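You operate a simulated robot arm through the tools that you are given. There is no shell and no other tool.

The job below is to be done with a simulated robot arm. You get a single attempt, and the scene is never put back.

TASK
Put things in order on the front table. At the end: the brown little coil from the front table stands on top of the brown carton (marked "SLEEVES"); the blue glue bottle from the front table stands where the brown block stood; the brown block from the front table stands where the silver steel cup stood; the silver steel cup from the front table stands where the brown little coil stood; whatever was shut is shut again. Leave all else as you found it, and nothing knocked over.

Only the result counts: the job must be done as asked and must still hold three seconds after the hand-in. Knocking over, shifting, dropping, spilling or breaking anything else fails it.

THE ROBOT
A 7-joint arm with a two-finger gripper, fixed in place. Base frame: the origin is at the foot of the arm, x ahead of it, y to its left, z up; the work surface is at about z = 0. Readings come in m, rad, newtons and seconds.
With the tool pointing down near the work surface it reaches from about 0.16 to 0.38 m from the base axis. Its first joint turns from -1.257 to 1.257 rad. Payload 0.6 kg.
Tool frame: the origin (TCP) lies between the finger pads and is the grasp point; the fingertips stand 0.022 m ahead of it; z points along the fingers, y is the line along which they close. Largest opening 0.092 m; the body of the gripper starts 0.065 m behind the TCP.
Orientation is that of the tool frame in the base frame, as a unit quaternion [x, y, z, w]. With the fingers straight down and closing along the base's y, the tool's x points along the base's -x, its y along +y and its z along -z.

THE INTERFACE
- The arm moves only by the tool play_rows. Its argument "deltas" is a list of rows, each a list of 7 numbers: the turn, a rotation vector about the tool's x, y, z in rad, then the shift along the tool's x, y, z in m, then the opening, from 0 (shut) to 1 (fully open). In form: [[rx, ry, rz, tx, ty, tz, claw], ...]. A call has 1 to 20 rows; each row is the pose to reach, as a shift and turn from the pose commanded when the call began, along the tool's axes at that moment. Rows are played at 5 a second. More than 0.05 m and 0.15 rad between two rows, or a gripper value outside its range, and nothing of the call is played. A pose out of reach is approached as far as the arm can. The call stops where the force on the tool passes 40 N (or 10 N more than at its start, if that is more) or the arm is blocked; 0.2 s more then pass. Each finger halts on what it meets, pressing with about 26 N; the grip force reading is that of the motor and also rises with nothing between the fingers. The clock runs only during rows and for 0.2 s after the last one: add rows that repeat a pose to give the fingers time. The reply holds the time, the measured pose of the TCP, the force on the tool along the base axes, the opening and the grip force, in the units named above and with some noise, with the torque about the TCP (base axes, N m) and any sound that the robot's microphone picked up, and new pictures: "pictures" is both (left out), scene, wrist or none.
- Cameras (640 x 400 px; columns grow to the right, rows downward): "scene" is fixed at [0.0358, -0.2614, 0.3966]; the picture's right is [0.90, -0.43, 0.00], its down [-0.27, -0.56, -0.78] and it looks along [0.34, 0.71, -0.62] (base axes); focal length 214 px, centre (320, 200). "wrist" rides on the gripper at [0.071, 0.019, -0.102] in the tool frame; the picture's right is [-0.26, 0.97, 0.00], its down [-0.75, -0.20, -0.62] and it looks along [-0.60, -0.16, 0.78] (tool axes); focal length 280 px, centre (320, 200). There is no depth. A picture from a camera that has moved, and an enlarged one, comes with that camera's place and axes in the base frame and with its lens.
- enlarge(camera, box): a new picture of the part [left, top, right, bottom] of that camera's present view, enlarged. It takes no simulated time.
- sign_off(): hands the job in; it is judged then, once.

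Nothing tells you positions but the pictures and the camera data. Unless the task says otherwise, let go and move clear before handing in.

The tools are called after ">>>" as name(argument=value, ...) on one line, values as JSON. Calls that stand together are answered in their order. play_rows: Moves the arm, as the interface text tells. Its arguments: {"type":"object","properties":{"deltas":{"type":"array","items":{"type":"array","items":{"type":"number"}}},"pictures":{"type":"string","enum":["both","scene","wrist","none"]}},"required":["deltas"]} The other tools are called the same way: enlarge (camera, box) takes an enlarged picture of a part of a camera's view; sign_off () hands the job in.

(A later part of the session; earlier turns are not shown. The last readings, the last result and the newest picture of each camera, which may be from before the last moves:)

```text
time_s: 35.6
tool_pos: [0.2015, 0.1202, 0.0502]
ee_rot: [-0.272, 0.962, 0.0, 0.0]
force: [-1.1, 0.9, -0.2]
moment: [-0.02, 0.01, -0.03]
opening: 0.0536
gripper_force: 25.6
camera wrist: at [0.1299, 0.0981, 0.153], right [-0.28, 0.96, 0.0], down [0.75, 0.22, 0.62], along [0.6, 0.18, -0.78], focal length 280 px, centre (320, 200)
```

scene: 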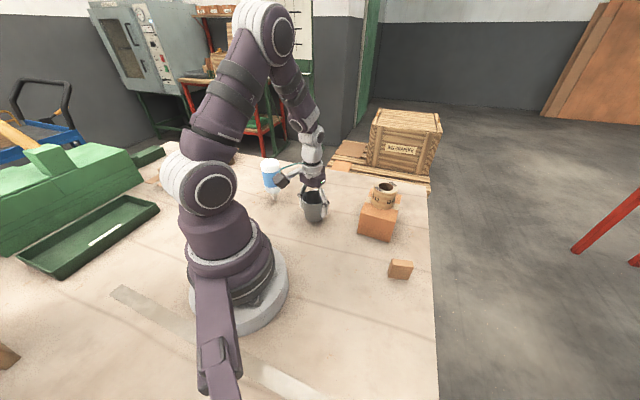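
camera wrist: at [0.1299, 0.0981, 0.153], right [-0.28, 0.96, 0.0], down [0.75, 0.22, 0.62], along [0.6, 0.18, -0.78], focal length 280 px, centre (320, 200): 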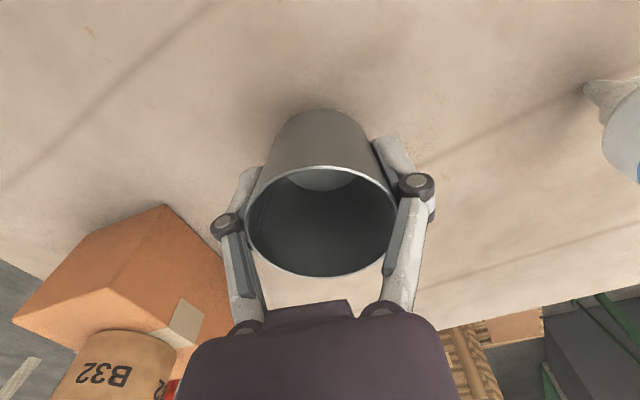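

The cup is held well. I'll lift it further and then swing it around the base in an arc to the coil's old spot at (0.119, -0.161).

>>> play_rows(deltas=[[0, 0, 0, 0, 0, -0.003, 0], [0, 0, 0, 0, 0, -0.009, 0], [0, 0, 0, 0, 0, -0.018, 0], [0, 0, 0, 0, 0, -0.028, 0], [0, 0, 0, 0, 0, -0.04, 0], [0, 0, 0, 0, 0, -0.052, 0], [0, 0, 0, 0, 0, -0.064, 0], [0, 0, 0, 0, 0, -0.076, 0], [0, 0, 0, 0, 0, -0.088, 0], [0, 0, 0, 0, 0, -0.098, 0], [0, 0, 0, 0, 0, -0.106, 0], [0, 0, 0, 0, 0, -0.11, 0], [0, 0, 0, 0, 0, -0.11, 0]], pictures="wrist")

>>> play_rows(deltas=[[0, 0, 0.0147, 0.0004, -0.0035, 0, 0], [0, 0, 0.0515, 0.0017, -0.012, 0, 0], [0, 0, 0.11, 0.0043, -0.0255, 0, 0], [0, 0, 0.184, 0.0087, -0.042, 0, 0], [0, 0, 0.265, 0.0149, -0.0596, 0, 0], [0, 0, 0.353, 0.0232, -0.078, 0, 0], [0, 0, 0.441, 0.033, -0.0954, 0, 0], [0, 0, 0.529, 0.0443, -0.1117, 0, 0], [0, 0, 0.617, 0.0567, -0.1269, 0, 0], [0, 0, 0.706, 0.0705, -0.1406, 0, 0], [0, 0, 0.794, 0.0852, -0.1531, 0, 0], [0, 0, 0.882, 0.1008, -0.164, 0, 0], [0, 0, 0.97, 0.1171, -0.1735, 0, 0], [0, 0, 1.058, 0.1341, -0.1813, 0, 0], [0, 0, 1.147, 0.1517, -0.1875, 0, 0], [0, 0, 1.235, 0.1694, -0.1921, 0, 0], [0, 0, 1.308, 0.1843, -0.1946, 0, 0], [0, 0, 1.374, 0.1978, -0.196, 0, 0], [0, 0, 1.426, 0.2082, -0.1965, 0, 0], [0, 0, 1.47, 0.2172, -0.1965, 0, 0]])

```text
time_s: 38.4
tool_pos: [0.2003, 0.1196, 0.1621]
ee_rot: [-0.271, 0.963, 0.001, 0.0]
force: [-0.4, 0.4, -0.1]
moment: [0.01, 0.0, -0.02]
opening: 0.0536
gripper_force: 26.0
camera wrist: at [0.1304, 0.0973, 0.2635], right [-0.28, 0.96, 0.0], down [0.75, 0.22, 0.63], along [0.6, 0.18, -0.78], focal length 280 px, centre (320, 200)
```

wrist: 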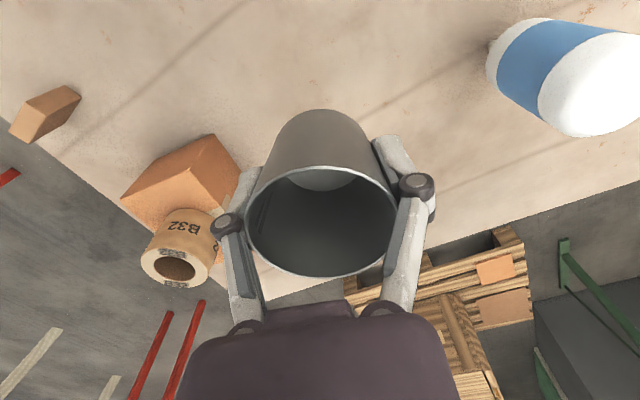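

```text
time_s: 42.6
tool_pos: [0.119, -0.161, 0.1624]
ee_rot: [0.444, 0.896, 0.0, 0.0]
force: [0.0, 0.5, 0.0]
moment: [0.02, 0.0, 0.04]
opening: 0.0538
gripper_force: 25.7
camera wrist: at [0.0903, -0.0946, 0.2638], right [0.93, 0.38, 0.0], down [0.29, -0.72, 0.62], along [0.23, -0.58, -0.78], focal length 280 px, centre (320, 200)
```

scene: 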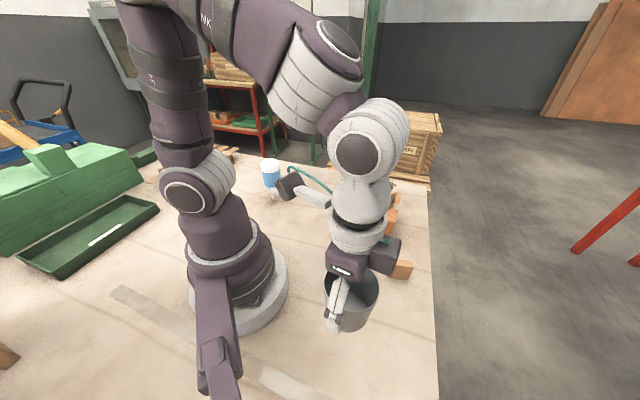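
wrist: 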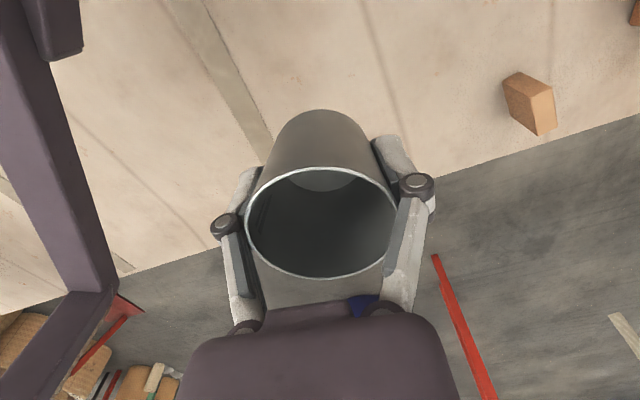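

The cup is right above the coil's old spot. I'll lower it to just above the table.

>>> play_rows(deltas=[[0, 0, 0, 0, 0, 0.004, 0], [0, 0, 0, 0, 0, 0.012, 0], [0, 0, 0, 0, 0, 0.023, 0], [0, 0, 0, 0, 0, 0.035, 0], [0, 0, 0, 0, 0, 0.047, 0], [0, 0, 0, 0, 0, 0.059, 0], [0, 0, 0, 0, 0, 0.071, 0], [0, 0, 0, 0, 0, 0.083, 0], [0, 0, 0, 0, 0, 0.095, 0], [0, 0, 0, 0, 0, 0.105, 0], [0, 0, 0, 0, 0, 0.112, 0], [0, 0, 0, 0, 0, 0.117, 0], [0, 0, 0, 0, 0, 0.12, 0], [0, 0, 0, 0, 0, 0.122, 0], [0, 0, 0, 0, 0, 0.122, 0]])

```text
time_s: 45.8
tool_pos: [0.1199, -0.1614, 0.0386]
ee_rot: [0.443, 0.896, 0.0, 0.0]
force: [0.4, -0.2, 0.1]
moment: [-0.04, 0.02, 0.04]
opening: 0.0538
gripper_force: 25.8
camera wrist: at [0.0908, -0.0937, 0.141], right [0.93, 0.38, 0.0], down [0.29, -0.72, 0.62], along [0.23, -0.58, -0.78], focal length 280 px, centre (320, 200)
```

scene: 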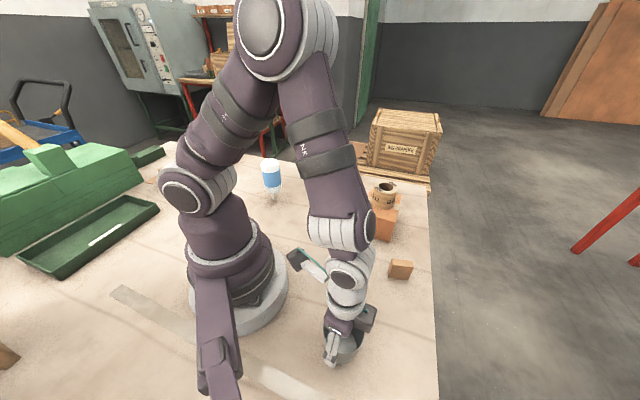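
wrist: 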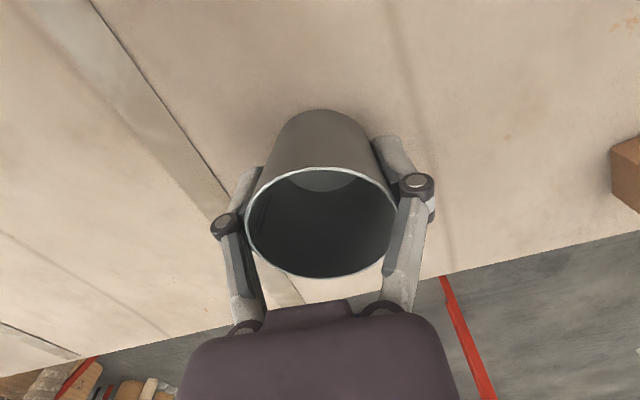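

>>> play_rows(deltas=[[0, 0, 0, 0, 0, 0.0005, 0], [0, 0, 0, 0, 0, 0.001, 0], [0, 0, 0, 0, 0, 0.0015, 0], [0, 0, 0, 0, 0, 0.0015, 0]], pictures="none")

```text
time_s: 46.8
tool_pos: [0.1196, -0.1613, 0.0372]
ee_rot: [0.443, 0.896, 0.0, 0.0]
force: [-0.7, 0.3, -0.6]
moment: [0.0, 0.0, 0.01]
opening: 0.0537
gripper_force: 26.0
```

>>> play_rows(deltas=[[0, 0, 0, 0, 0, 0.0005, 0], [0, 0, 0, 0, 0, 0.001, 0], [0, 0, 0, 0, 0, 0.001, 0]], pictures="none")

```text
time_s: 47.6
tool_pos: [0.1198, -0.1621, 0.0362]
ee_rot: [0.444, 0.896, 0.0, 0.0]
force: [-0.2, 0.5, 15.3]
moment: [-0.01, -0.02, 0.02]
opening: 0.0539
gripper_force: 26.7
```

The cup has touched the table. I'll ease off slightly and then open.

>>> play_rows(deltas=[[0, 0, 0, 0, 0, -0.0006, 0], [0, 0, 0, 0, 0, -0.0006, 0], [0, 0, 0, 0, 0, -0.0006, 0.6], [0, 0, 0, 0, 0, -0.0006, 0.7], [0, 0, 0, 0, 0, -0.0006, 0.85], [0, 0, 0, 0, 0, -0.0006, 1], [0, 0, 0, 0, 0, -0.0006, 1], [0, 0, 0, 0, 0, -0.0006, 1]])

```text
time_s: 49.4
tool_pos: [0.1199, -0.1614, 0.0379]
ee_rot: [0.444, 0.896, 0.0, 0.0]
force: [-0.4, 0.5, 0.4]
moment: [-0.01, -0.03, -0.01]
opening: 0.0918
gripper_force: 0.0
camera wrist: at [0.0909, -0.0943, 0.1397], right [0.93, 0.38, 0.0], down [0.29, -0.72, 0.62], along [0.24, -0.58, -0.78], focal length 280 px, centre (320, 200)
```

scene: 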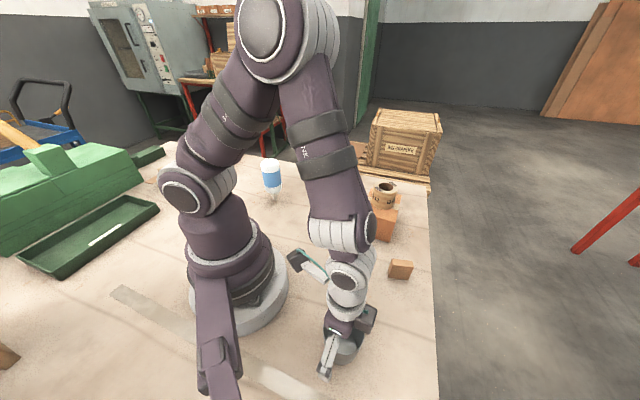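
wrist: 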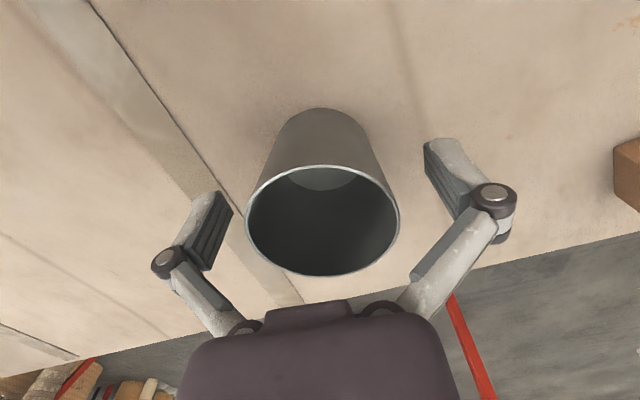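

The cup is released and upright. I'll rise clear and check.

>>> play_rows(deltas=[[0, 0, 0, 0, 0, -0.01, 1], [0, 0, 0, 0, 0, -0.025, 1], [0, 0, 0, 0, 0, -0.045, 1], [0, 0, 0, 0, 0, -0.07, 1], [0, 0, 0, 0, 0, -0.095, 1], [0, 0, 0, 0, 0, -0.12, 1], [0, 0, 0, 0, 0, -0.145, 1], [0, 0, 0, 0, 0, -0.145, 1]])

>>> enlarge(camera="wrist", box=[240, 30, 400, 140])

>>> enlarge(camera="scene", box=[280, 240, 440, 380])

```text
time_s: 51.2
tool_pos: [0.1179, -0.1619, 0.1804]
ee_rot: [0.444, 0.896, 0.0, -0.001]
force: [0.5, -0.2, 0.4]
moment: [0.01, 0.0, 0.0]
opening: 0.0919
gripper_force: 0.2
camera wrist: at [0.0901, -0.0946, 0.2822], right [0.93, 0.38, 0.0], down [0.29, -0.72, 0.62], along [0.24, -0.58, -0.78], focal length 280 px, centre (320, 200)
```

scene: 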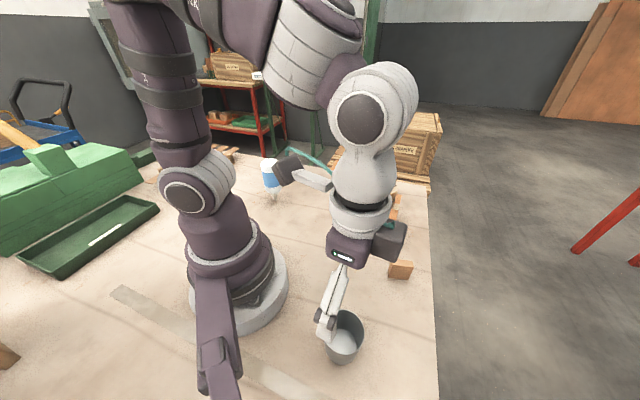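
wrist: 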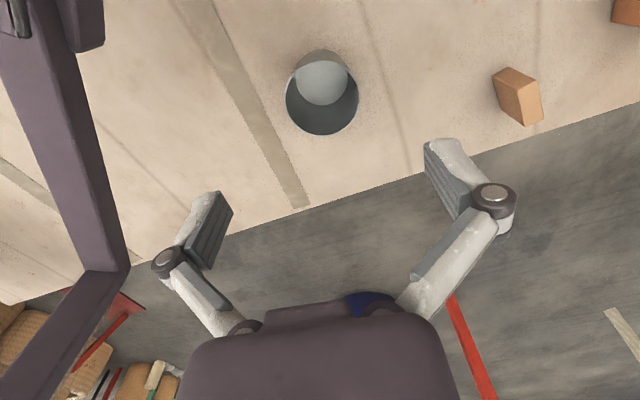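

```text
3.64 times, centred on (320, 85) of wrist
camera zoom: at [0.0901, -0.0946, 0.2822], right [0.93, 0.38, 0.0], down [0.29, -0.72, 0.62], along [0.24, -0.58, -0.78], focal length 1020 px, centre (320, 618)
```

zoom: 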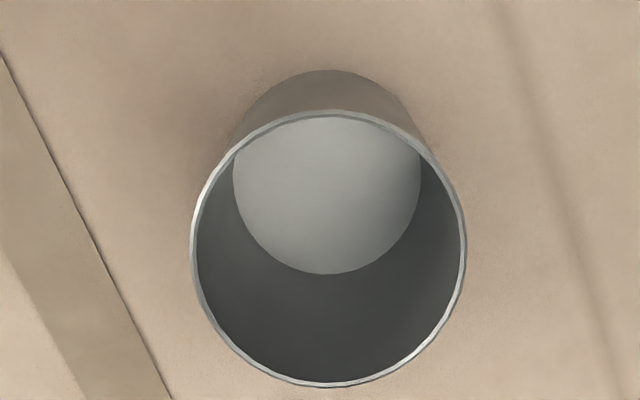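

```text
2.86 times, centred on (360, 310) of scene
camera zoom: at [0.0358, -0.2614, 0.3966], right [0.9, -0.43, 0.0], down [-0.27, -0.56, -0.78], along [0.34, 0.71, -0.62], focal length 613 px, centre (206, -114)
```

zoom: 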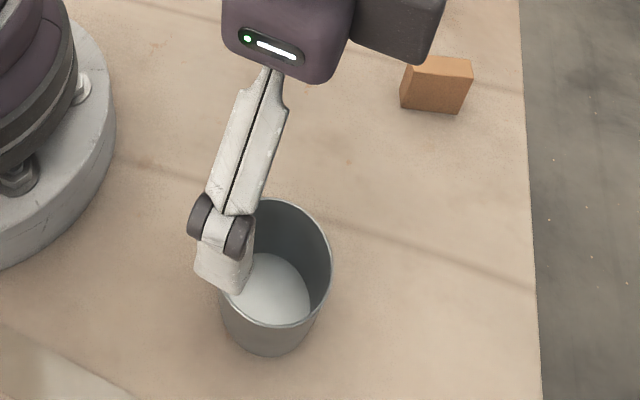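

The cup stands on the coil's old spot. Next I'll hover over the block at about (0.290, -0.104), with the fingers aligned to its thin side.

>>> play_rows(deltas=[[0, 0, -0.032, -0.0058, 0.017, 0, 1], [0, 0, -0.063, -0.0115, 0.0341, 0, 1], [0, 0, -0.095, -0.0173, 0.0511, 0, 1], [0, 0, -0.127, -0.023, 0.0682, 0, 1], [0, 0, -0.158, -0.0288, 0.0852, 0, 1], [0, 0, -0.19, -0.0346, 0.1022, 0, 1], [0, 0, -0.222, -0.0403, 0.1193, 0.01, 1], [0, 0, -0.254, -0.0461, 0.1363, 0.02, 1], [0, 0, -0.285, -0.0518, 0.1534, 0.03, 1], [0, 0, -0.317, -0.0576, 0.1704, 0.04, 1], [0, 0, -0.317, -0.0576, 0.1704, 0.04, 1]])

>>> enlarge(camera="wrist", box=[240, 40, 400, 180])

```text
time_s: 53.6
tool_pos: [0.2891, -0.1023, 0.1426]
ee_rot: [0.297, 0.955, 0.0, 0.0]
force: [-0.5, -0.1, 0.2]
moment: [0.0, 0.02, 0.03]
opening: 0.092
gripper_force: 0.1
camera wrist: at [0.2406, -0.0471, 0.245], right [0.76, 0.65, 0.0], down [0.5, -0.6, 0.63], along [0.4, -0.48, -0.78], focal length 280 px, centre (320, 200)
```

scene: 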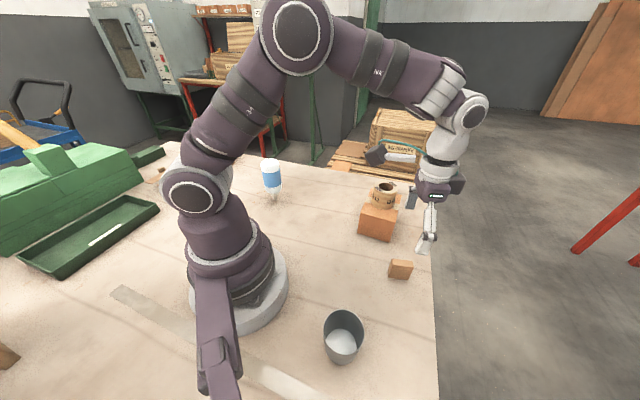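
wrist: 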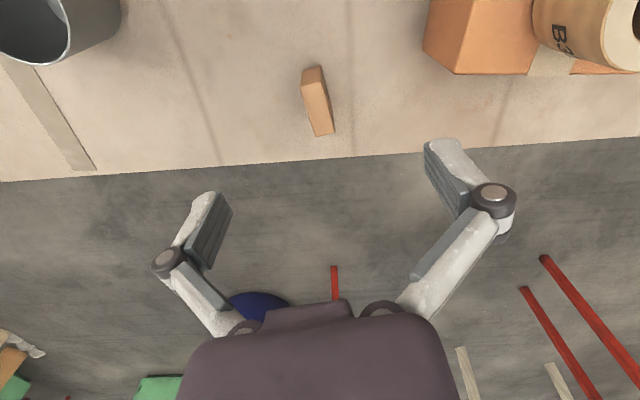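

```text
2.86 times, centred on (320, 110) of wrist
camera zoom: at [0.2406, -0.0471, 0.245], right [0.76, 0.65, 0.0], down [0.5, -0.6, 0.63], along [0.4, -0.48, -0.78], focal length 801 px, centre (320, 457)
```

zoom: 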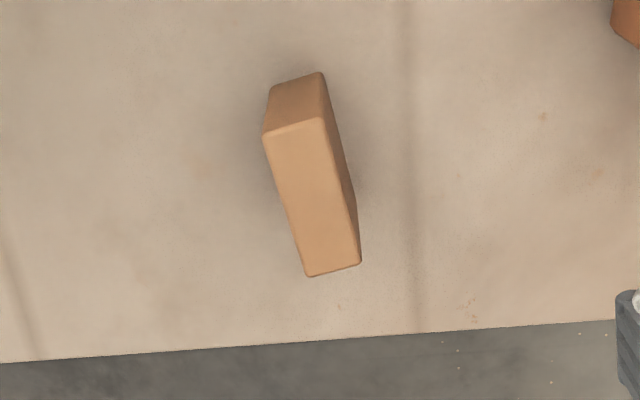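

The block is about 2–3 mm off from the fingers' centre and its orientation matches. I'll correct and descend around it.

>>> play_rows(deltas=[[0, 0, 0, -0.0011, -0.0012, 0.015, 1], [0, 0, 0, -0.0022, -0.0024, 0.035, 1], [0, 0, 0, -0.0022, -0.0024, 0.055, 1], [0, 0, 0, -0.0022, -0.0024, 0.07, 1], [0, 0, 0, -0.0022, -0.0024, 0.08, 1], [0, 0, 0, -0.0022, -0.0024, 0.08, 1]], pictures="wrist")

>>> enlarge(camera="wrist", box=[160, 80, 480, 280])

```text
time_s: 55.0
tool_pos: [0.288, -0.1072, 0.0606]
ee_rot: [0.298, 0.955, 0.0, 0.0]
force: [1.0, -0.6, -1.1]
moment: [0.0, -0.02, 0.0]
opening: 0.0918
gripper_force: 0.0
camera wrist: at [0.2397, -0.0522, 0.164], right [0.76, 0.65, 0.0], down [0.5, -0.6, 0.63], along [0.4, -0.48, -0.78], focal length 280 px, centre (320, 200)
```

wrist: 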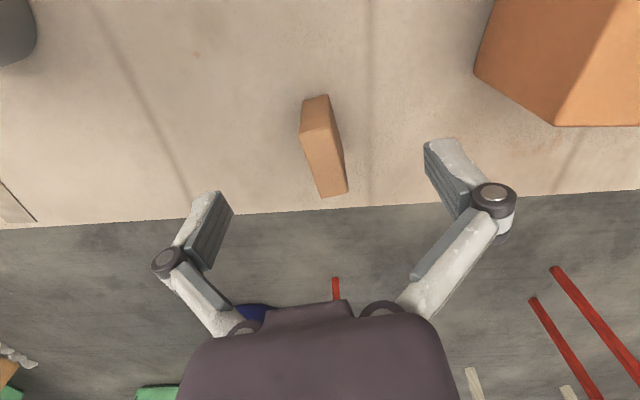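

```text
2.00 times, centred on (320, 180) of wrist
camera zoom: at [0.2397, -0.0522, 0.164], right [0.76, 0.65, 0.0], down [0.5, -0.6, 0.63], along [0.4, -0.48, -0.78], focal length 561 px, centre (320, 240)
```

zoom: 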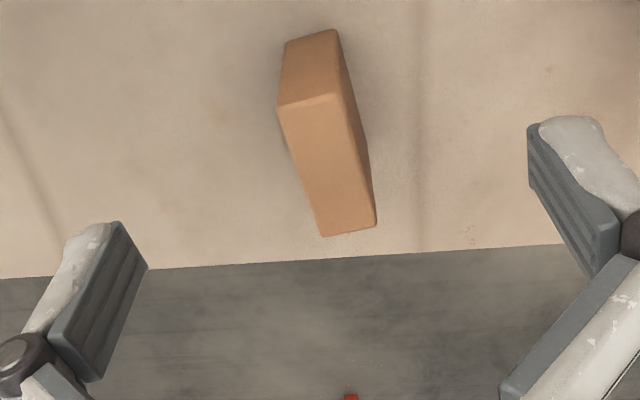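

At this lower height the block appears about 2 mm to the other side, so I'll correct by that much and go down to z of about 0.027 before closing.

>>> play_rows(deltas=[[0, 0, 0, 0.0006, 0.0022, 0, 1], [0, 0, 0, 0.0006, 0.0022, 0.01, 1], [0, 0, 0, 0.0006, 0.0022, 0.02, 1], [0, 0, 0, 0.0006, 0.0022, 0.03, 1], [0, 0, 0, 0.0006, 0.0022, 0.035, 1], [0, 0, 0, 0.0006, 0.0022, 0.035, 1]], pictures="wrist")

>>> enlarge(camera="wrist", box=[160, 80, 480, 280])

```text
time_s: 56.4
tool_pos: [0.291, -0.1053, 0.028]
ee_rot: [0.297, 0.955, 0.0, 0.0]
force: [-1.2, -0.1, 0.6]
moment: [0.0, -0.01, 0.0]
opening: 0.0918
gripper_force: 0.1
camera wrist: at [0.2425, -0.0507, 0.1303], right [0.76, 0.65, 0.0], down [0.5, -0.6, 0.62], along [0.4, -0.48, -0.78], focal length 280 px, centre (320, 200)
```

wrist: 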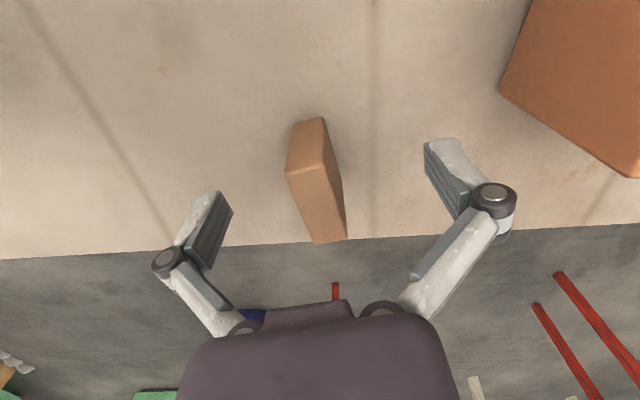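

```text
2.00 times, centred on (320, 180) of wrist
camera zoom: at [0.2425, -0.0507, 0.1303], right [0.76, 0.65, 0.0], down [0.5, -0.6, 0.62], along [0.4, -0.48, -0.78], focal length 561 px, centre (320, 240)
```

zoom: 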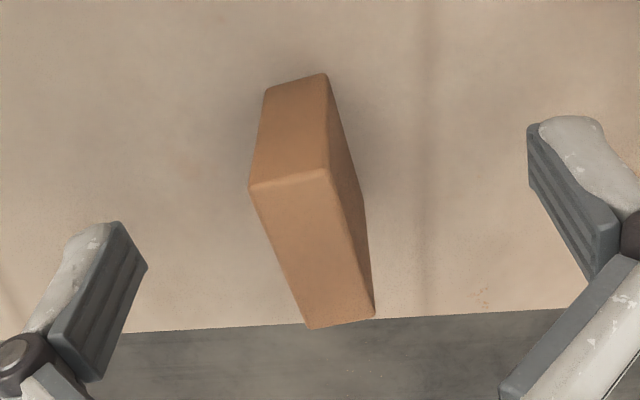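

The block is centred between the fingers to within about 1 mm. I'll close slowly on it.

>>> play_rows(deltas=[[0, 0, 0, 0, -0.0005, 0, 0.8], [0, 0, 0, 0, -0.0005, 0, 0.6], [0, 0, 0, 0, -0.0005, 0, 0.45], [0, 0, 0, 0, -0.0005, 0, 0.35], [0, 0, 0, 0, -0.0005, 0, 0.3], [0, 0, 0, 0, -0.0005, 0, 0.26], [0, 0, 0, 0, -0.0005, 0, 0.23], [0, 0, 0, 0, -0.0005, 0, 0.2], [0, 0, 0, 0, -0.0005, 0, 0.17], [0, 0, 0, 0, -0.0005, 0, 0.14], [0, 0, 0, 0, -0.0005, 0, 0.05], [0, 0, 0, 0, -0.0005, 0, 0], [0, 0, 0, 0, -0.0005, 0, 0], [0, 0, 0, 0, -0.0005, 0, 0]])

>>> enlarge(camera="scene", box=[360, 210, 460, 300])

```text
time_s: 59.4
tool_pos: [0.2889, -0.1069, 0.0276]
ee_rot: [0.298, 0.955, 0.0, 0.0]
force: [0.0, 0.3, 0.7]
moment: [0.0, 0.02, 0.03]
opening: 0.0149
gripper_force: 25.8
camera wrist: at [0.2416, -0.0509, 0.1298], right [0.76, 0.65, 0.0], down [0.5, -0.6, 0.63], along [0.4, -0.48, -0.78], focal length 280 px, centre (320, 200)
```

scene: 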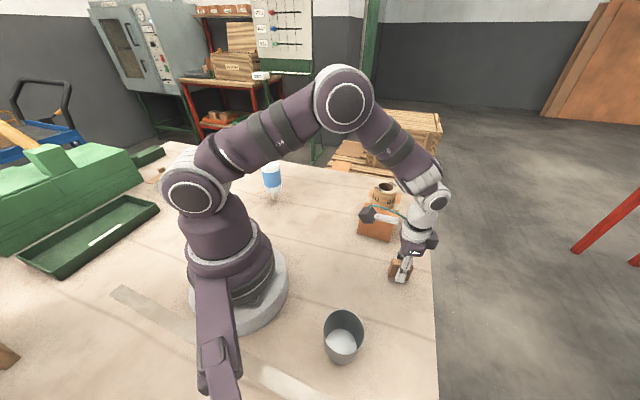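
wrist: 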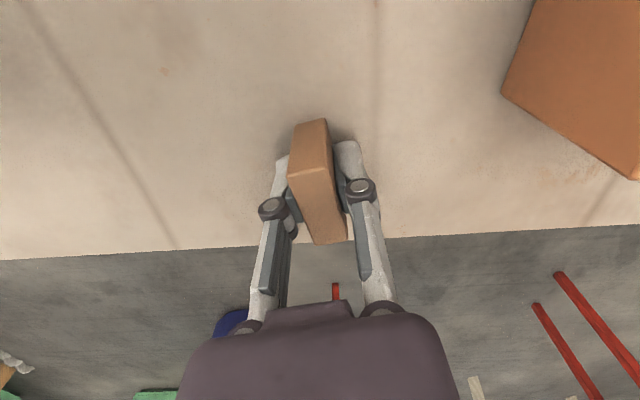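

```text
4.44 times, centred on (410, 255) of scene
camera zoom: at [0.0358, -0.2614, 0.3966], right [0.9, -0.43, 0.0], down [-0.27, -0.56, -0.78], along [0.34, 0.71, -0.62], focal length 953 px, centre (-80, -44)
```

zoom: 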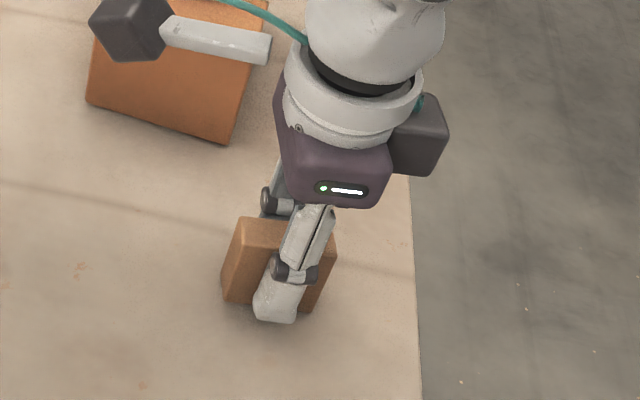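

The block is gripped (opening 0.015). I'll lift it slowly and check.

>>> play_rows(deltas=[[0, 0, 0, 0, 0, -0.002, 0], [0, 0, 0, 0, 0, -0.005, 0], [0, 0, 0, 0, 0, -0.01, 0], [0, 0, 0, 0, 0, -0.017, 0], [0, 0, 0, 0, 0, -0.026, 0], [0, 0, 0, 0, 0, -0.036, 0], [0, 0, 0, 0, 0, -0.048, 0], [0, 0, 0, 0, 0, -0.06, 0], [0, 0, 0, 0, 0, -0.072, 0], [0, 0, 0, 0, 0, -0.084, 0], [0, 0, 0, 0, 0, -0.096, 0], [0, 0, 0, 0, 0, -0.108, 0], [0, 0, 0, 0, 0, -0.12, 0], [0, 0, 0, 0, 0, -0.13, 0], [0, 0, 0, 0, 0, -0.138, 0], [0, 0, 0, 0, 0, -0.142, 0], [0, 0, 0, 0, 0, -0.142, 0]])

```text
time_s: 63.0
tool_pos: [0.2886, -0.1047, 0.1682]
ee_rot: [0.296, 0.955, -0.001, 0.0]
force: [0.6, 0.4, -0.1]
moment: [0.0, -0.01, -0.01]
opening: 0.0152
gripper_force: 25.7
camera wrist: at [0.2408, -0.0497, 0.2708], right [0.76, 0.65, 0.0], down [0.5, -0.6, 0.62], along [0.4, -0.48, -0.78], focal length 280 px, centre (320, 200)
```

scene: 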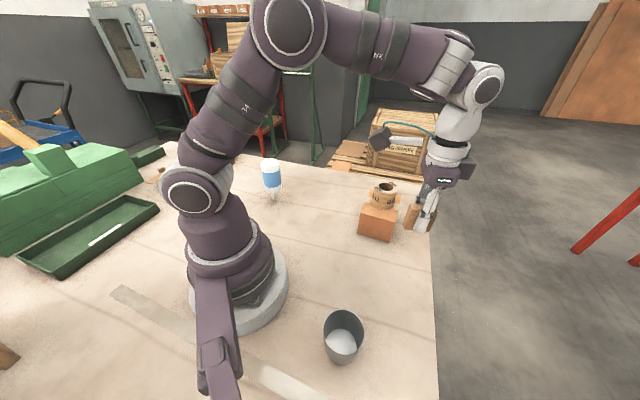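
wrist: 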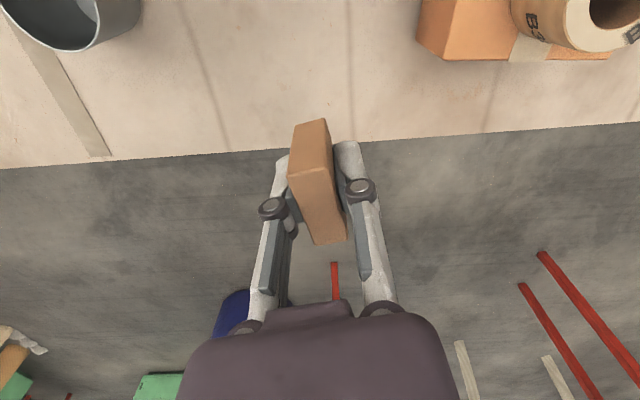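

The block is held firmly. I'll carry it over to the cup's old spot at (0.2015, 0.119), well above the carton and coil.

>>> play_rows(deltas=[[0, 0, -0.0088, 0.002, 0.0013, 0, 0], [0, 0, -0.0308, 0.007, 0.0047, 0, 0], [0, 0, -0.066, 0.0149, 0.0101, 0, 0], [0, 0, -0.11, 0.0249, 0.0169, 0, 0], [0, 0, -0.1584, 0.0359, 0.0243, 0, 0], [0, 0, -0.2112, 0.0478, 0.0324, 0, 0], [0, 0, -0.264, 0.0598, 0.0405, 0, 0], [0, 0, -0.3168, 0.0717, 0.0486, 0, 0], [0, 0, -0.3696, 0.0837, 0.0567, 0, 0], [0, 0, -0.4224, 0.0956, 0.0648, 0, 0], [0, 0, -0.4752, 0.1076, 0.0728, 0, 0], [0, 0, -0.528, 0.1195, 0.0809, 0, 0], [0, 0, -0.5808, 0.1315, 0.089, 0, 0], [0, 0, -0.6336, 0.1434, 0.0971, 0, 0], [0, 0, -0.6864, 0.1554, 0.1052, 0, 0], [0, 0, -0.7392, 0.1673, 0.1133, 0, 0], [0, 0, -0.7832, 0.1773, 0.1201, 0, 0], [0, 0, -0.8228, 0.1863, 0.1261, 0, 0], [0, 0, -0.8536, 0.1932, 0.1309, 0, 0], [0, 0, -0.88, 0.1992, 0.1349, 0, 0]])

```text
time_s: 67.2
tool_pos: [0.2041, 0.1181, 0.168]
ee_rot: [-0.138, 0.99, 0.0, 0.001]
force: [-0.4, 0.1, -0.7]
moment: [0.02, 0.03, 0.0]
opening: 0.0149
gripper_force: 26.2
camera wrist: at [0.1299, 0.1166, 0.2709], right [-0.01, 1.0, 0.0], down [0.78, 0.01, 0.62], along [0.62, 0.01, -0.78], focal length 280 px, centre (320, 200)
```

scene: 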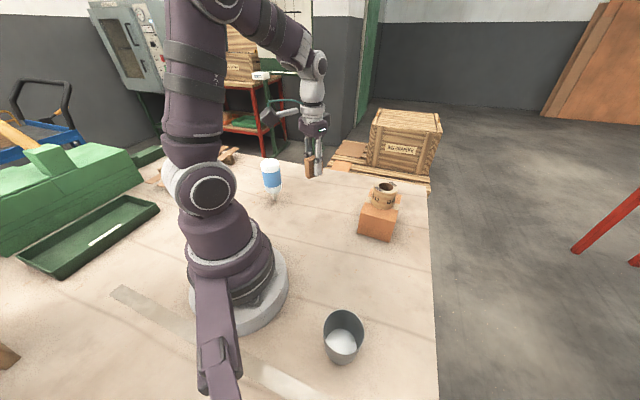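
wrist: 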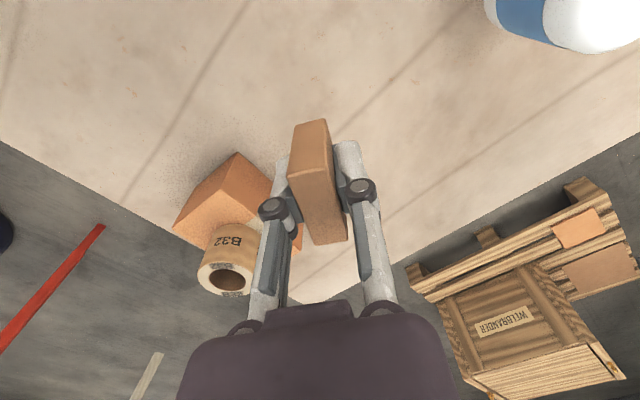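

The block is over the cup's old spot. I'll lower it to just above the table.

>>> play_rows(deltas=[[0, 0, 0, 0.0013, 0.0005, 0.004, 0], [0, 0, 0, 0.0013, 0.0008, 0.012, 0], [0, 0, 0, 0.0013, 0.0008, 0.024, 0], [0, 0, 0, 0.0013, 0.0008, 0.036, 0], [0, 0, 0, 0.0013, 0.0008, 0.048, 0], [0, 0, 0, 0.0013, 0.0008, 0.06, 0], [0, 0, 0, 0.0013, 0.0008, 0.072, 0], [0, 0, 0, 0.0013, 0.0008, 0.084, 0], [0, 0, 0, 0.0013, 0.0008, 0.096, 0], [0, 0, 0, 0.0013, 0.0008, 0.108, 0], [0, 0, 0, 0.0013, 0.0008, 0.12, 0], [0, 0, 0, 0.0013, 0.0008, 0.129, 0], [0, 0, 0, 0.0013, 0.0008, 0.135, 0], [0, 0, 0, 0.0013, 0.0008, 0.138, 0], [0, 0, 0, 0.0013, 0.0008, 0.14, 0], [0, 0, 0, 0.0013, 0.0008, 0.14, 0]])

```text
time_s: 70.6
tool_pos: [0.2016, 0.1186, 0.0274]
ee_rot: [-0.138, 0.99, 0.001, 0.0]
force: [-0.3, -0.3, -0.1]
moment: [0.02, 0.01, -0.03]
opening: 0.015
gripper_force: 26.4
camera wrist: at [0.1268, 0.1175, 0.1305], right [-0.01, 1.0, 0.0], down [0.78, 0.01, 0.63], along [0.63, 0.01, -0.78], focal length 280 px, centre (320, 200)
```

scene: 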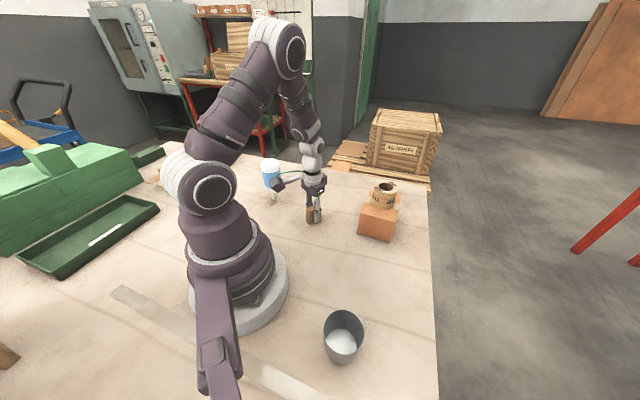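
wrist: 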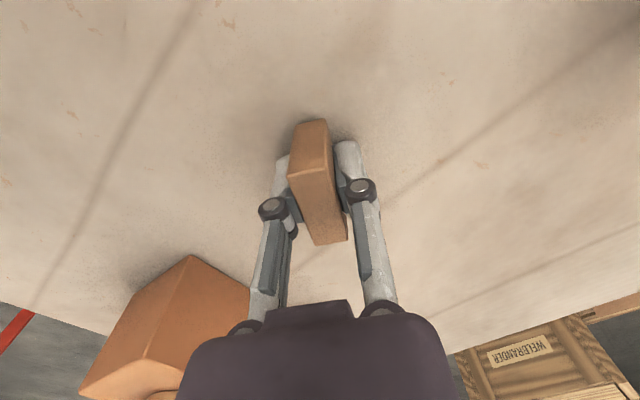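

>>> play_rows(deltas=[[0, 0, 0, 0, 0, 0.0005, 0], [0, 0, 0, 0, 0, 0.001, 0], [0, 0, 0, 0, 0, 0.0015, 0], [0, 0, 0, 0, 0, 0.0015, 0]], pictures="none")

```text
time_s: 71.6
tool_pos: [0.2013, 0.1196, 0.0277]
ee_rot: [-0.138, 0.99, 0.0, 0.001]
force: [-4.5, 0.7, 18.8]
moment: [0.03, 0.1, 0.01]
opening: 0.0148
gripper_force: 25.6
```

The block is in firm contact. I'll ease off and open slowly.

>>> play_rows(deltas=[[0, 0, 0, 0, 0, -0.0004, 0], [0, 0, 0, 0, 0, -0.0008, 0], [0, 0, 0, 0, 0, -0.0008, 0], [0, 0, 0, 0, 0, -0.0008, 0.17], [0, 0, 0, 0, 0, -0.0008, 0.22], [0, 0, 0, 0, 0, -0.0008, 0.3], [0, 0, 0, 0, 0, -0.0008, 0.45], [0, 0, 0, 0, 0, -0.0008, 0.6], [0, 0, 0, 0, 0, -0.0008, 0.8], [0, 0, 0, 0, 0, -0.0008, 1], [0, 0, 0, 0, 0, -0.0008, 1]])

```text
time_s: 74.0
tool_pos: [0.2007, 0.1194, 0.0284]
ee_rot: [-0.138, 0.99, 0.0, 0.0]
force: [-1.1, 0.3, -0.3]
moment: [0.02, -0.01, -0.03]
opening: 0.092
gripper_force: 0.1
camera wrist: at [0.1266, 0.1172, 0.1306], right [-0.01, 1.0, 0.0], down [0.78, 0.01, 0.62], along [0.62, 0.01, -0.78], focal length 280 px, centre (320, 200)
```

scene: 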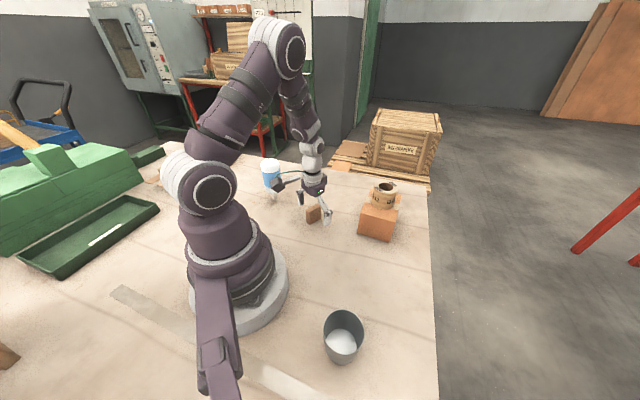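
wrist: 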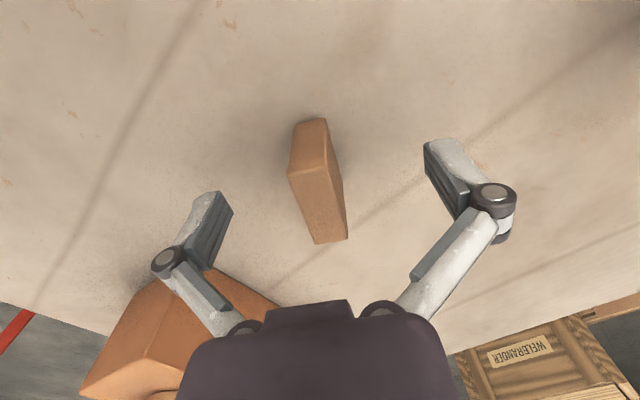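

The block stands on the cup's old spot. I'll rise high enough to clear the bottle.

>>> play_rows(deltas=[[0, 0, 0, 0, 0, -0.01, 1], [0, 0, 0, 0, 0, -0.025, 1], [0, 0, 0, 0, 0, -0.05, 1], [0, 0, 0, 0, 0, -0.08, 1], [0, 0, 0, 0, 0, -0.11, 1], [0, 0, 0, 0, 0, -0.14, 1], [0, 0, 0, 0, 0, -0.17, 1], [0, 0, 0, 0, 0, -0.19, 1], [0, 0, 0, 0, 0, -0.19, 1]])

>>> enlarge(camera="scene", box=[240, 140, 440, 265])

>>> enlarge(camera="wrist", box=[400, 0, 640, 150])

```text
time_s: 76.0
tool_pos: [0.2023, 0.1186, 0.2194]
ee_rot: [-0.138, 0.99, 0.0, 0.0]
force: [0.2, 0.0, 0.3]
moment: [0.0, 0.02, -0.02]
opening: 0.092
gripper_force: 0.0
camera wrist: at [0.1287, 0.1164, 0.3204], right [-0.01, 1.0, 0.0], down [0.78, 0.01, 0.62], along [0.62, 0.01, -0.78], focal length 280 px, centre (320, 200)
```

scene: 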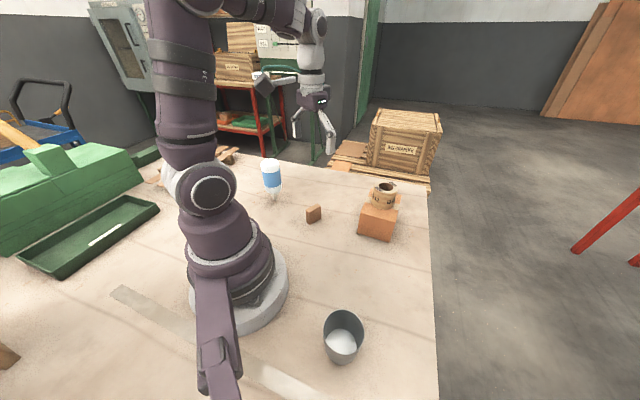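
wrist: 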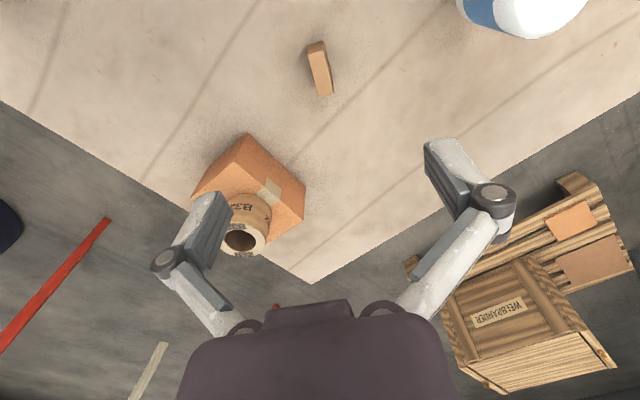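

```text
3.20 times, centred on (340, 202) of scene
camera zoom: at [0.0358, -0.2614, 0.3966], right [0.9, -0.43, 0.0], down [-0.27, -0.56, -0.78], along [0.34, 0.71, -0.62], focal length 686 px, centre (256, 192)
```

zoom: 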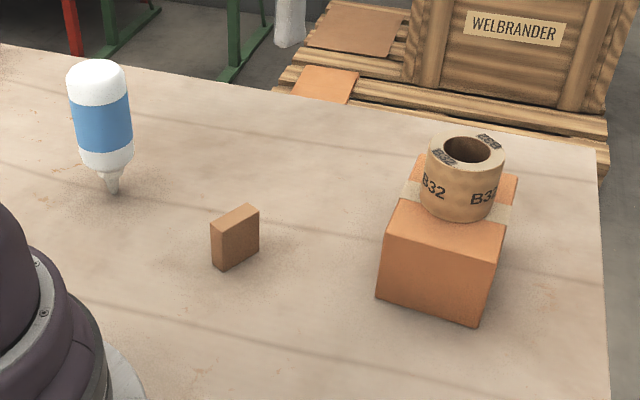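

```text
2.67 times, centred on (520, 75) of wrist
camera zoom: at [0.1287, 0.1164, 0.3204], right [-0.01, 1.0, 0.0], down [0.78, 0.01, 0.62], along [0.62, 0.01, -0.78], focal length 748 px, centre (-213, 533)
```

zoom: 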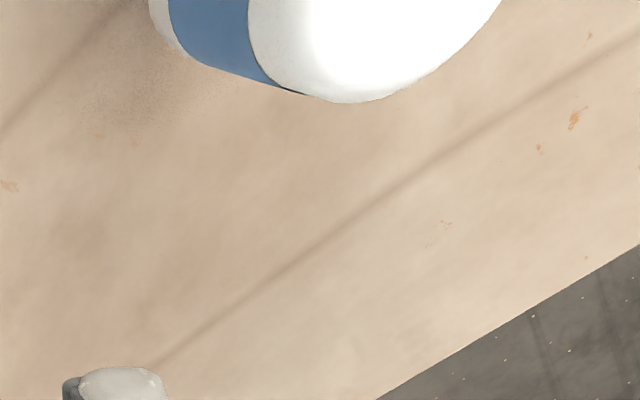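

The block stands correctly. Now for the bottle, which stands on its nozzle at about (0.133, 0.246) and is about 0.13 m tall, so it needs care. I'll move over it high up.

>>> play_rows(deltas=[[0, 0, -0.075, 0.0032, 0.0141, 0, 1], [0, 0, -0.15, 0.0063, 0.0282, 0, 1], [0, 0, -0.225, 0.0095, 0.0423, 0, 1], [0, 0, -0.3, 0.0127, 0.0564, 0, 1], [0, 0, -0.375, 0.0159, 0.0705, 0, 1], [0, 0, -0.45, 0.019, 0.0846, 0, 1], [0, 0, -0.525, 0.0222, 0.0987, 0, 1], [0, 0, -0.6, 0.0254, 0.1128, 0, 1], [0, 0, -0.675, 0.0285, 0.1269, 0, 1], [0, 0, -0.75, 0.0317, 0.141, 0, 1], [0, 0, -0.75, 0.0317, 0.141, 0, 1]])

>>> enlarge(camera="wrist", box=[220, 20, 420, 170])

>>> enlarge(camera="scene", box=[230, 80, 330, 210])

```text
time_s: 78.4
tool_pos: [0.1319, 0.2452, 0.2192]
ee_rot: [-0.492, 0.871, 0.0, 0.0]
force: [0.0, -0.1, -1.1]
moment: [0.0, 0.01, 0.03]
opening: 0.0919
gripper_force: 0.1
camera wrist: at [0.0789, 0.1941, 0.3215], right [-0.69, 0.72, 0.0], down [0.56, 0.54, 0.62], along [0.45, 0.43, -0.78], focal length 280 px, centre (320, 200)
```

scene: 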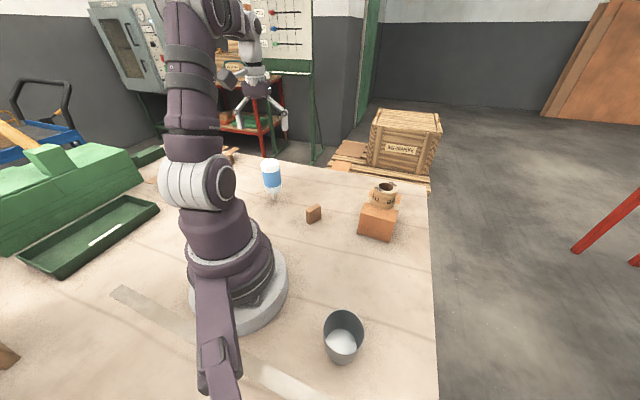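
wrist: 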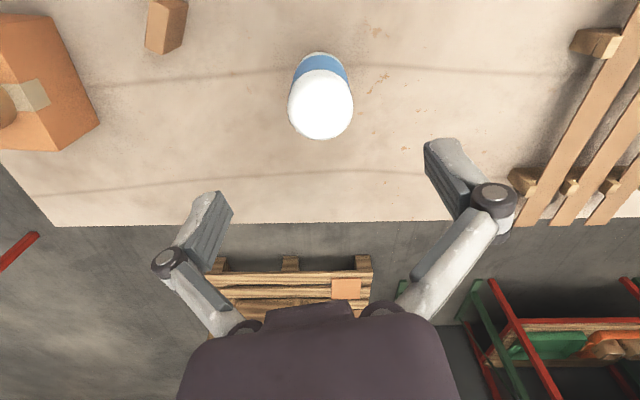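

```text
2.67 times, centred on (320, 95) of wrist
camera zoom: at [0.0789, 0.1941, 0.3215], right [-0.69, 0.72, 0.0], down [0.56, 0.54, 0.62], along [0.45, 0.43, -0.78], focal length 748 px, centre (320, 480)
```

zoom: 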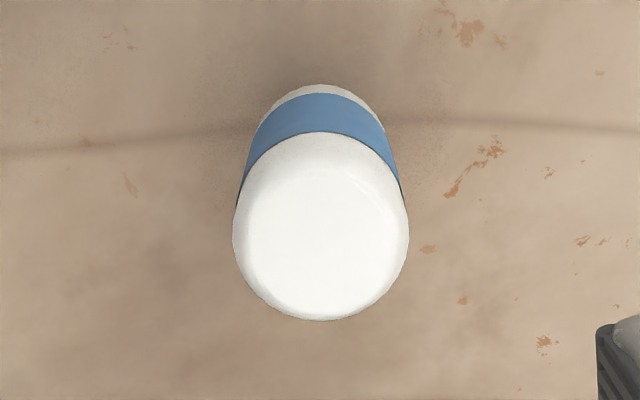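

```text
3.08 times, centred on (280, 145) of scene
camera zoom: at [0.0358, -0.2614, 0.3966], right [0.9, -0.43, 0.0], down [-0.27, -0.56, -0.78], along [0.34, 0.71, -0.62], focal length 660 px, centre (443, 369)
```

zoom: 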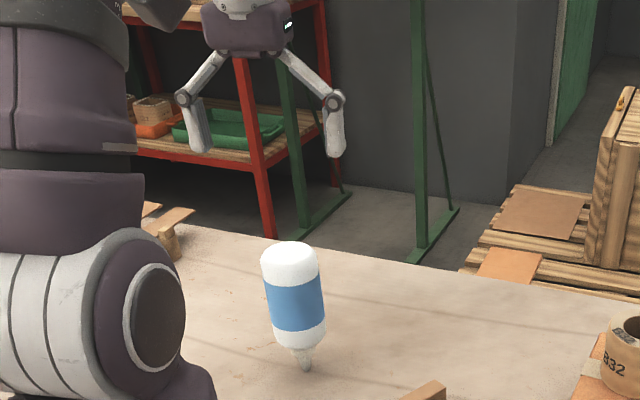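

The bottle is well centred under the gripper. I'll descend to just above its top and check again.

>>> play_rows(deltas=[[0, 0, 0, 0, 0, 0.01, 1], [0, 0, 0, 0, 0, 0.025, 1], [0, 0, 0, 0, 0, 0.04, 1], [0, 0, 0, 0, 0, 0.05, 1], [0, 0, 0, 0, 0, 0.055, 1], [0, 0, 0, 0, 0, 0.055, 1]])

>>> enlarge(camera="wrist", box=[160, 40, 480, 240])

>>> enlarge(camera="scene", box=[230, 110, 330, 220])

```text
time_s: 79.8
tool_pos: [0.1316, 0.2462, 0.1628]
ee_rot: [-0.491, 0.871, 0.0, 0.0]
force: [-1.5, 0.4, -0.5]
moment: [-0.05, -0.02, 0.0]
opening: 0.092
gripper_force: 0.0
camera wrist: at [0.0785, 0.1944, 0.2665], right [-0.69, 0.72, 0.0], down [0.56, 0.54, 0.62], along [0.45, 0.43, -0.78], focal length 280 px, centre (320, 200)
```

scene: 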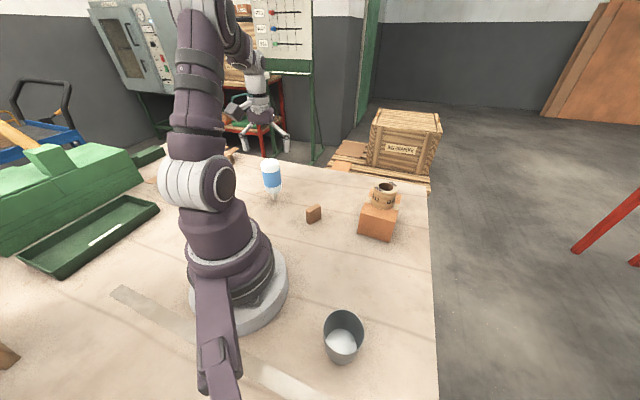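
wrist: 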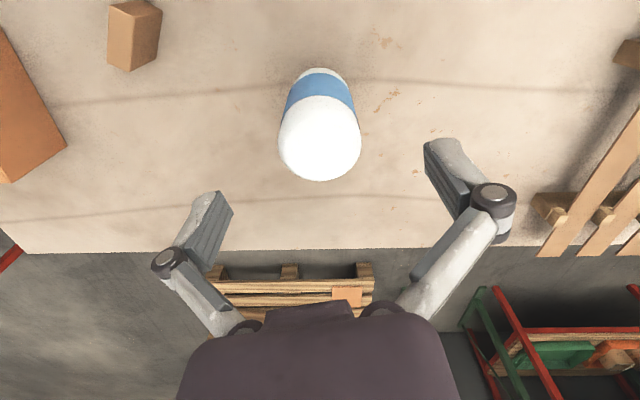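

```text
2.00 times, centred on (320, 140) of wrist
camera zoom: at [0.0785, 0.1944, 0.2665], right [-0.69, 0.72, 0.0], down [0.56, 0.54, 0.62], along [0.45, 0.43, -0.78], focal length 561 px, centre (320, 320)
```

zoom: 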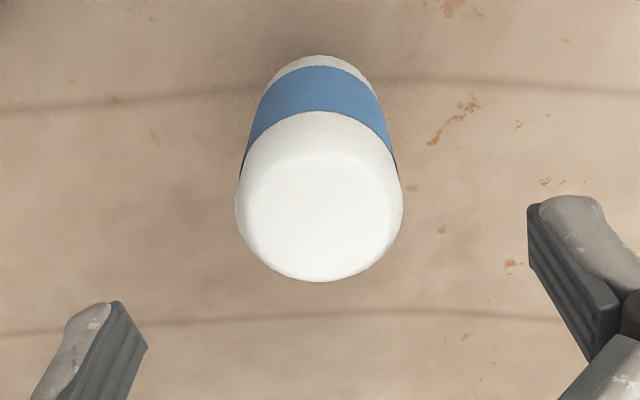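

```text
3.64 times, centred on (280, 165) of scene
camera zoom: at [0.0358, -0.2614, 0.3966], right [0.9, -0.43, 0.0], down [-0.27, -0.56, -0.78], along [0.34, 0.71, -0.62], focal length 780 px, centre (466, 327)
```

zoom: 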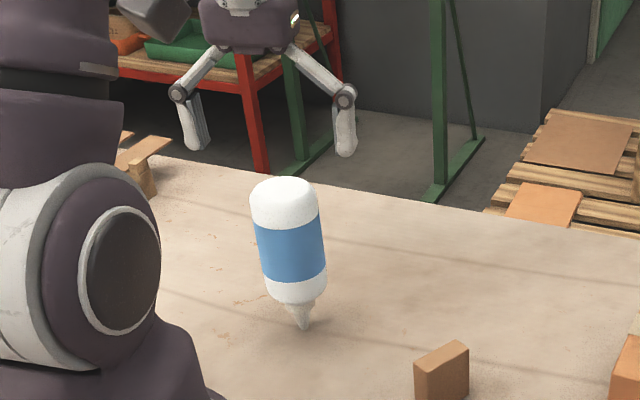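

It is centred. I'll descend slowly around the bottle body and check before closing.

>>> play_rows(deltas=[[0, 0, 0, 0, 0, 0.008, 1], [0, 0, 0, 0, 0, 0.018, 1], [0, 0, 0, 0, 0, 0.03, 1], [0, 0, 0, 0, 0, 0.042, 1], [0, 0, 0, 0, 0, 0.054, 1], [0, 0, 0, 0, 0, 0.064, 1], [0, 0, 0, 0, 0, 0.072, 1], [0, 0, 0, 0, 0, 0.075, 1], [0, 0, 0, 0, 0, 0.075, 1]])

>>> enlarge(camera="wrist", box=[160, 80, 480, 280])

>>> enlarge(camera="scene", box=[230, 110, 330, 220])

```text
time_s: 81.8
tool_pos: [0.1315, 0.2447, 0.0883]
ee_rot: [-0.491, 0.871, 0.0, 0.0]
force: [-0.4, 0.4, 0.3]
moment: [-0.01, -0.01, 0.0]
opening: 0.0921
gripper_force: 0.0
camera wrist: at [0.078, 0.1932, 0.1903], right [-0.69, 0.72, 0.0], down [0.56, 0.54, 0.62], along [0.45, 0.43, -0.78], focal length 280 px, centre (320, 200)
```

scene: 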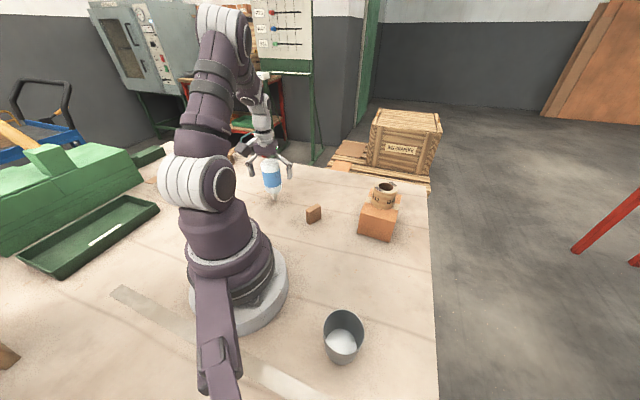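
wrist: 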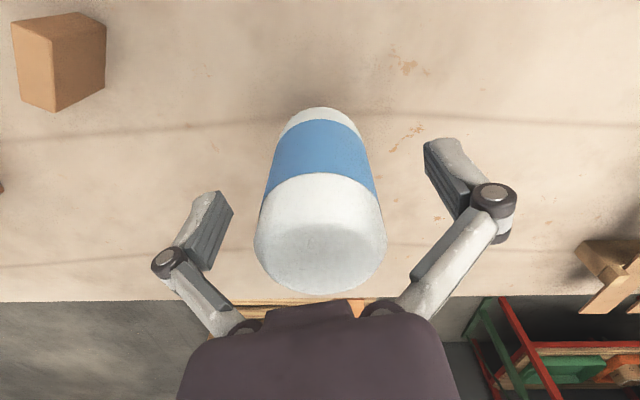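

```text
2.00 times, centred on (320, 180) of wrist
camera zoom: at [0.078, 0.1932, 0.1903], right [-0.69, 0.72, 0.0], down [0.56, 0.54, 0.62], along [0.45, 0.43, -0.78], focal length 561 px, centre (320, 240)
```

zoom: 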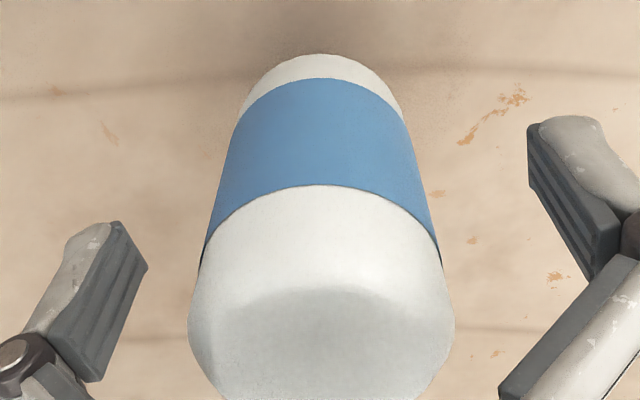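

```text
3.64 times, centred on (280, 165) of scene
camera zoom: at [0.0358, -0.2614, 0.3966], right [0.9, -0.43, 0.0], down [-0.27, -0.56, -0.78], along [0.34, 0.71, -0.62], focal length 780 px, centre (466, 327)
```

zoom: 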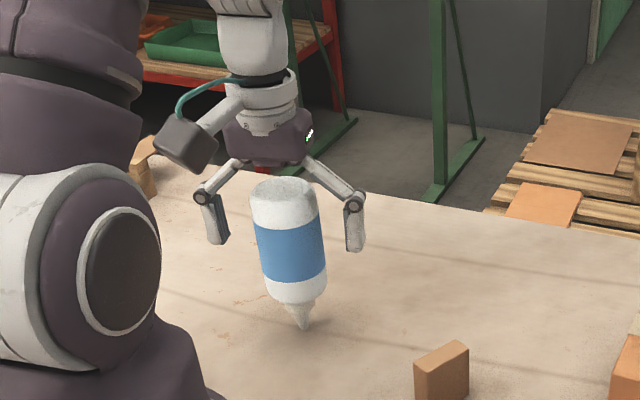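

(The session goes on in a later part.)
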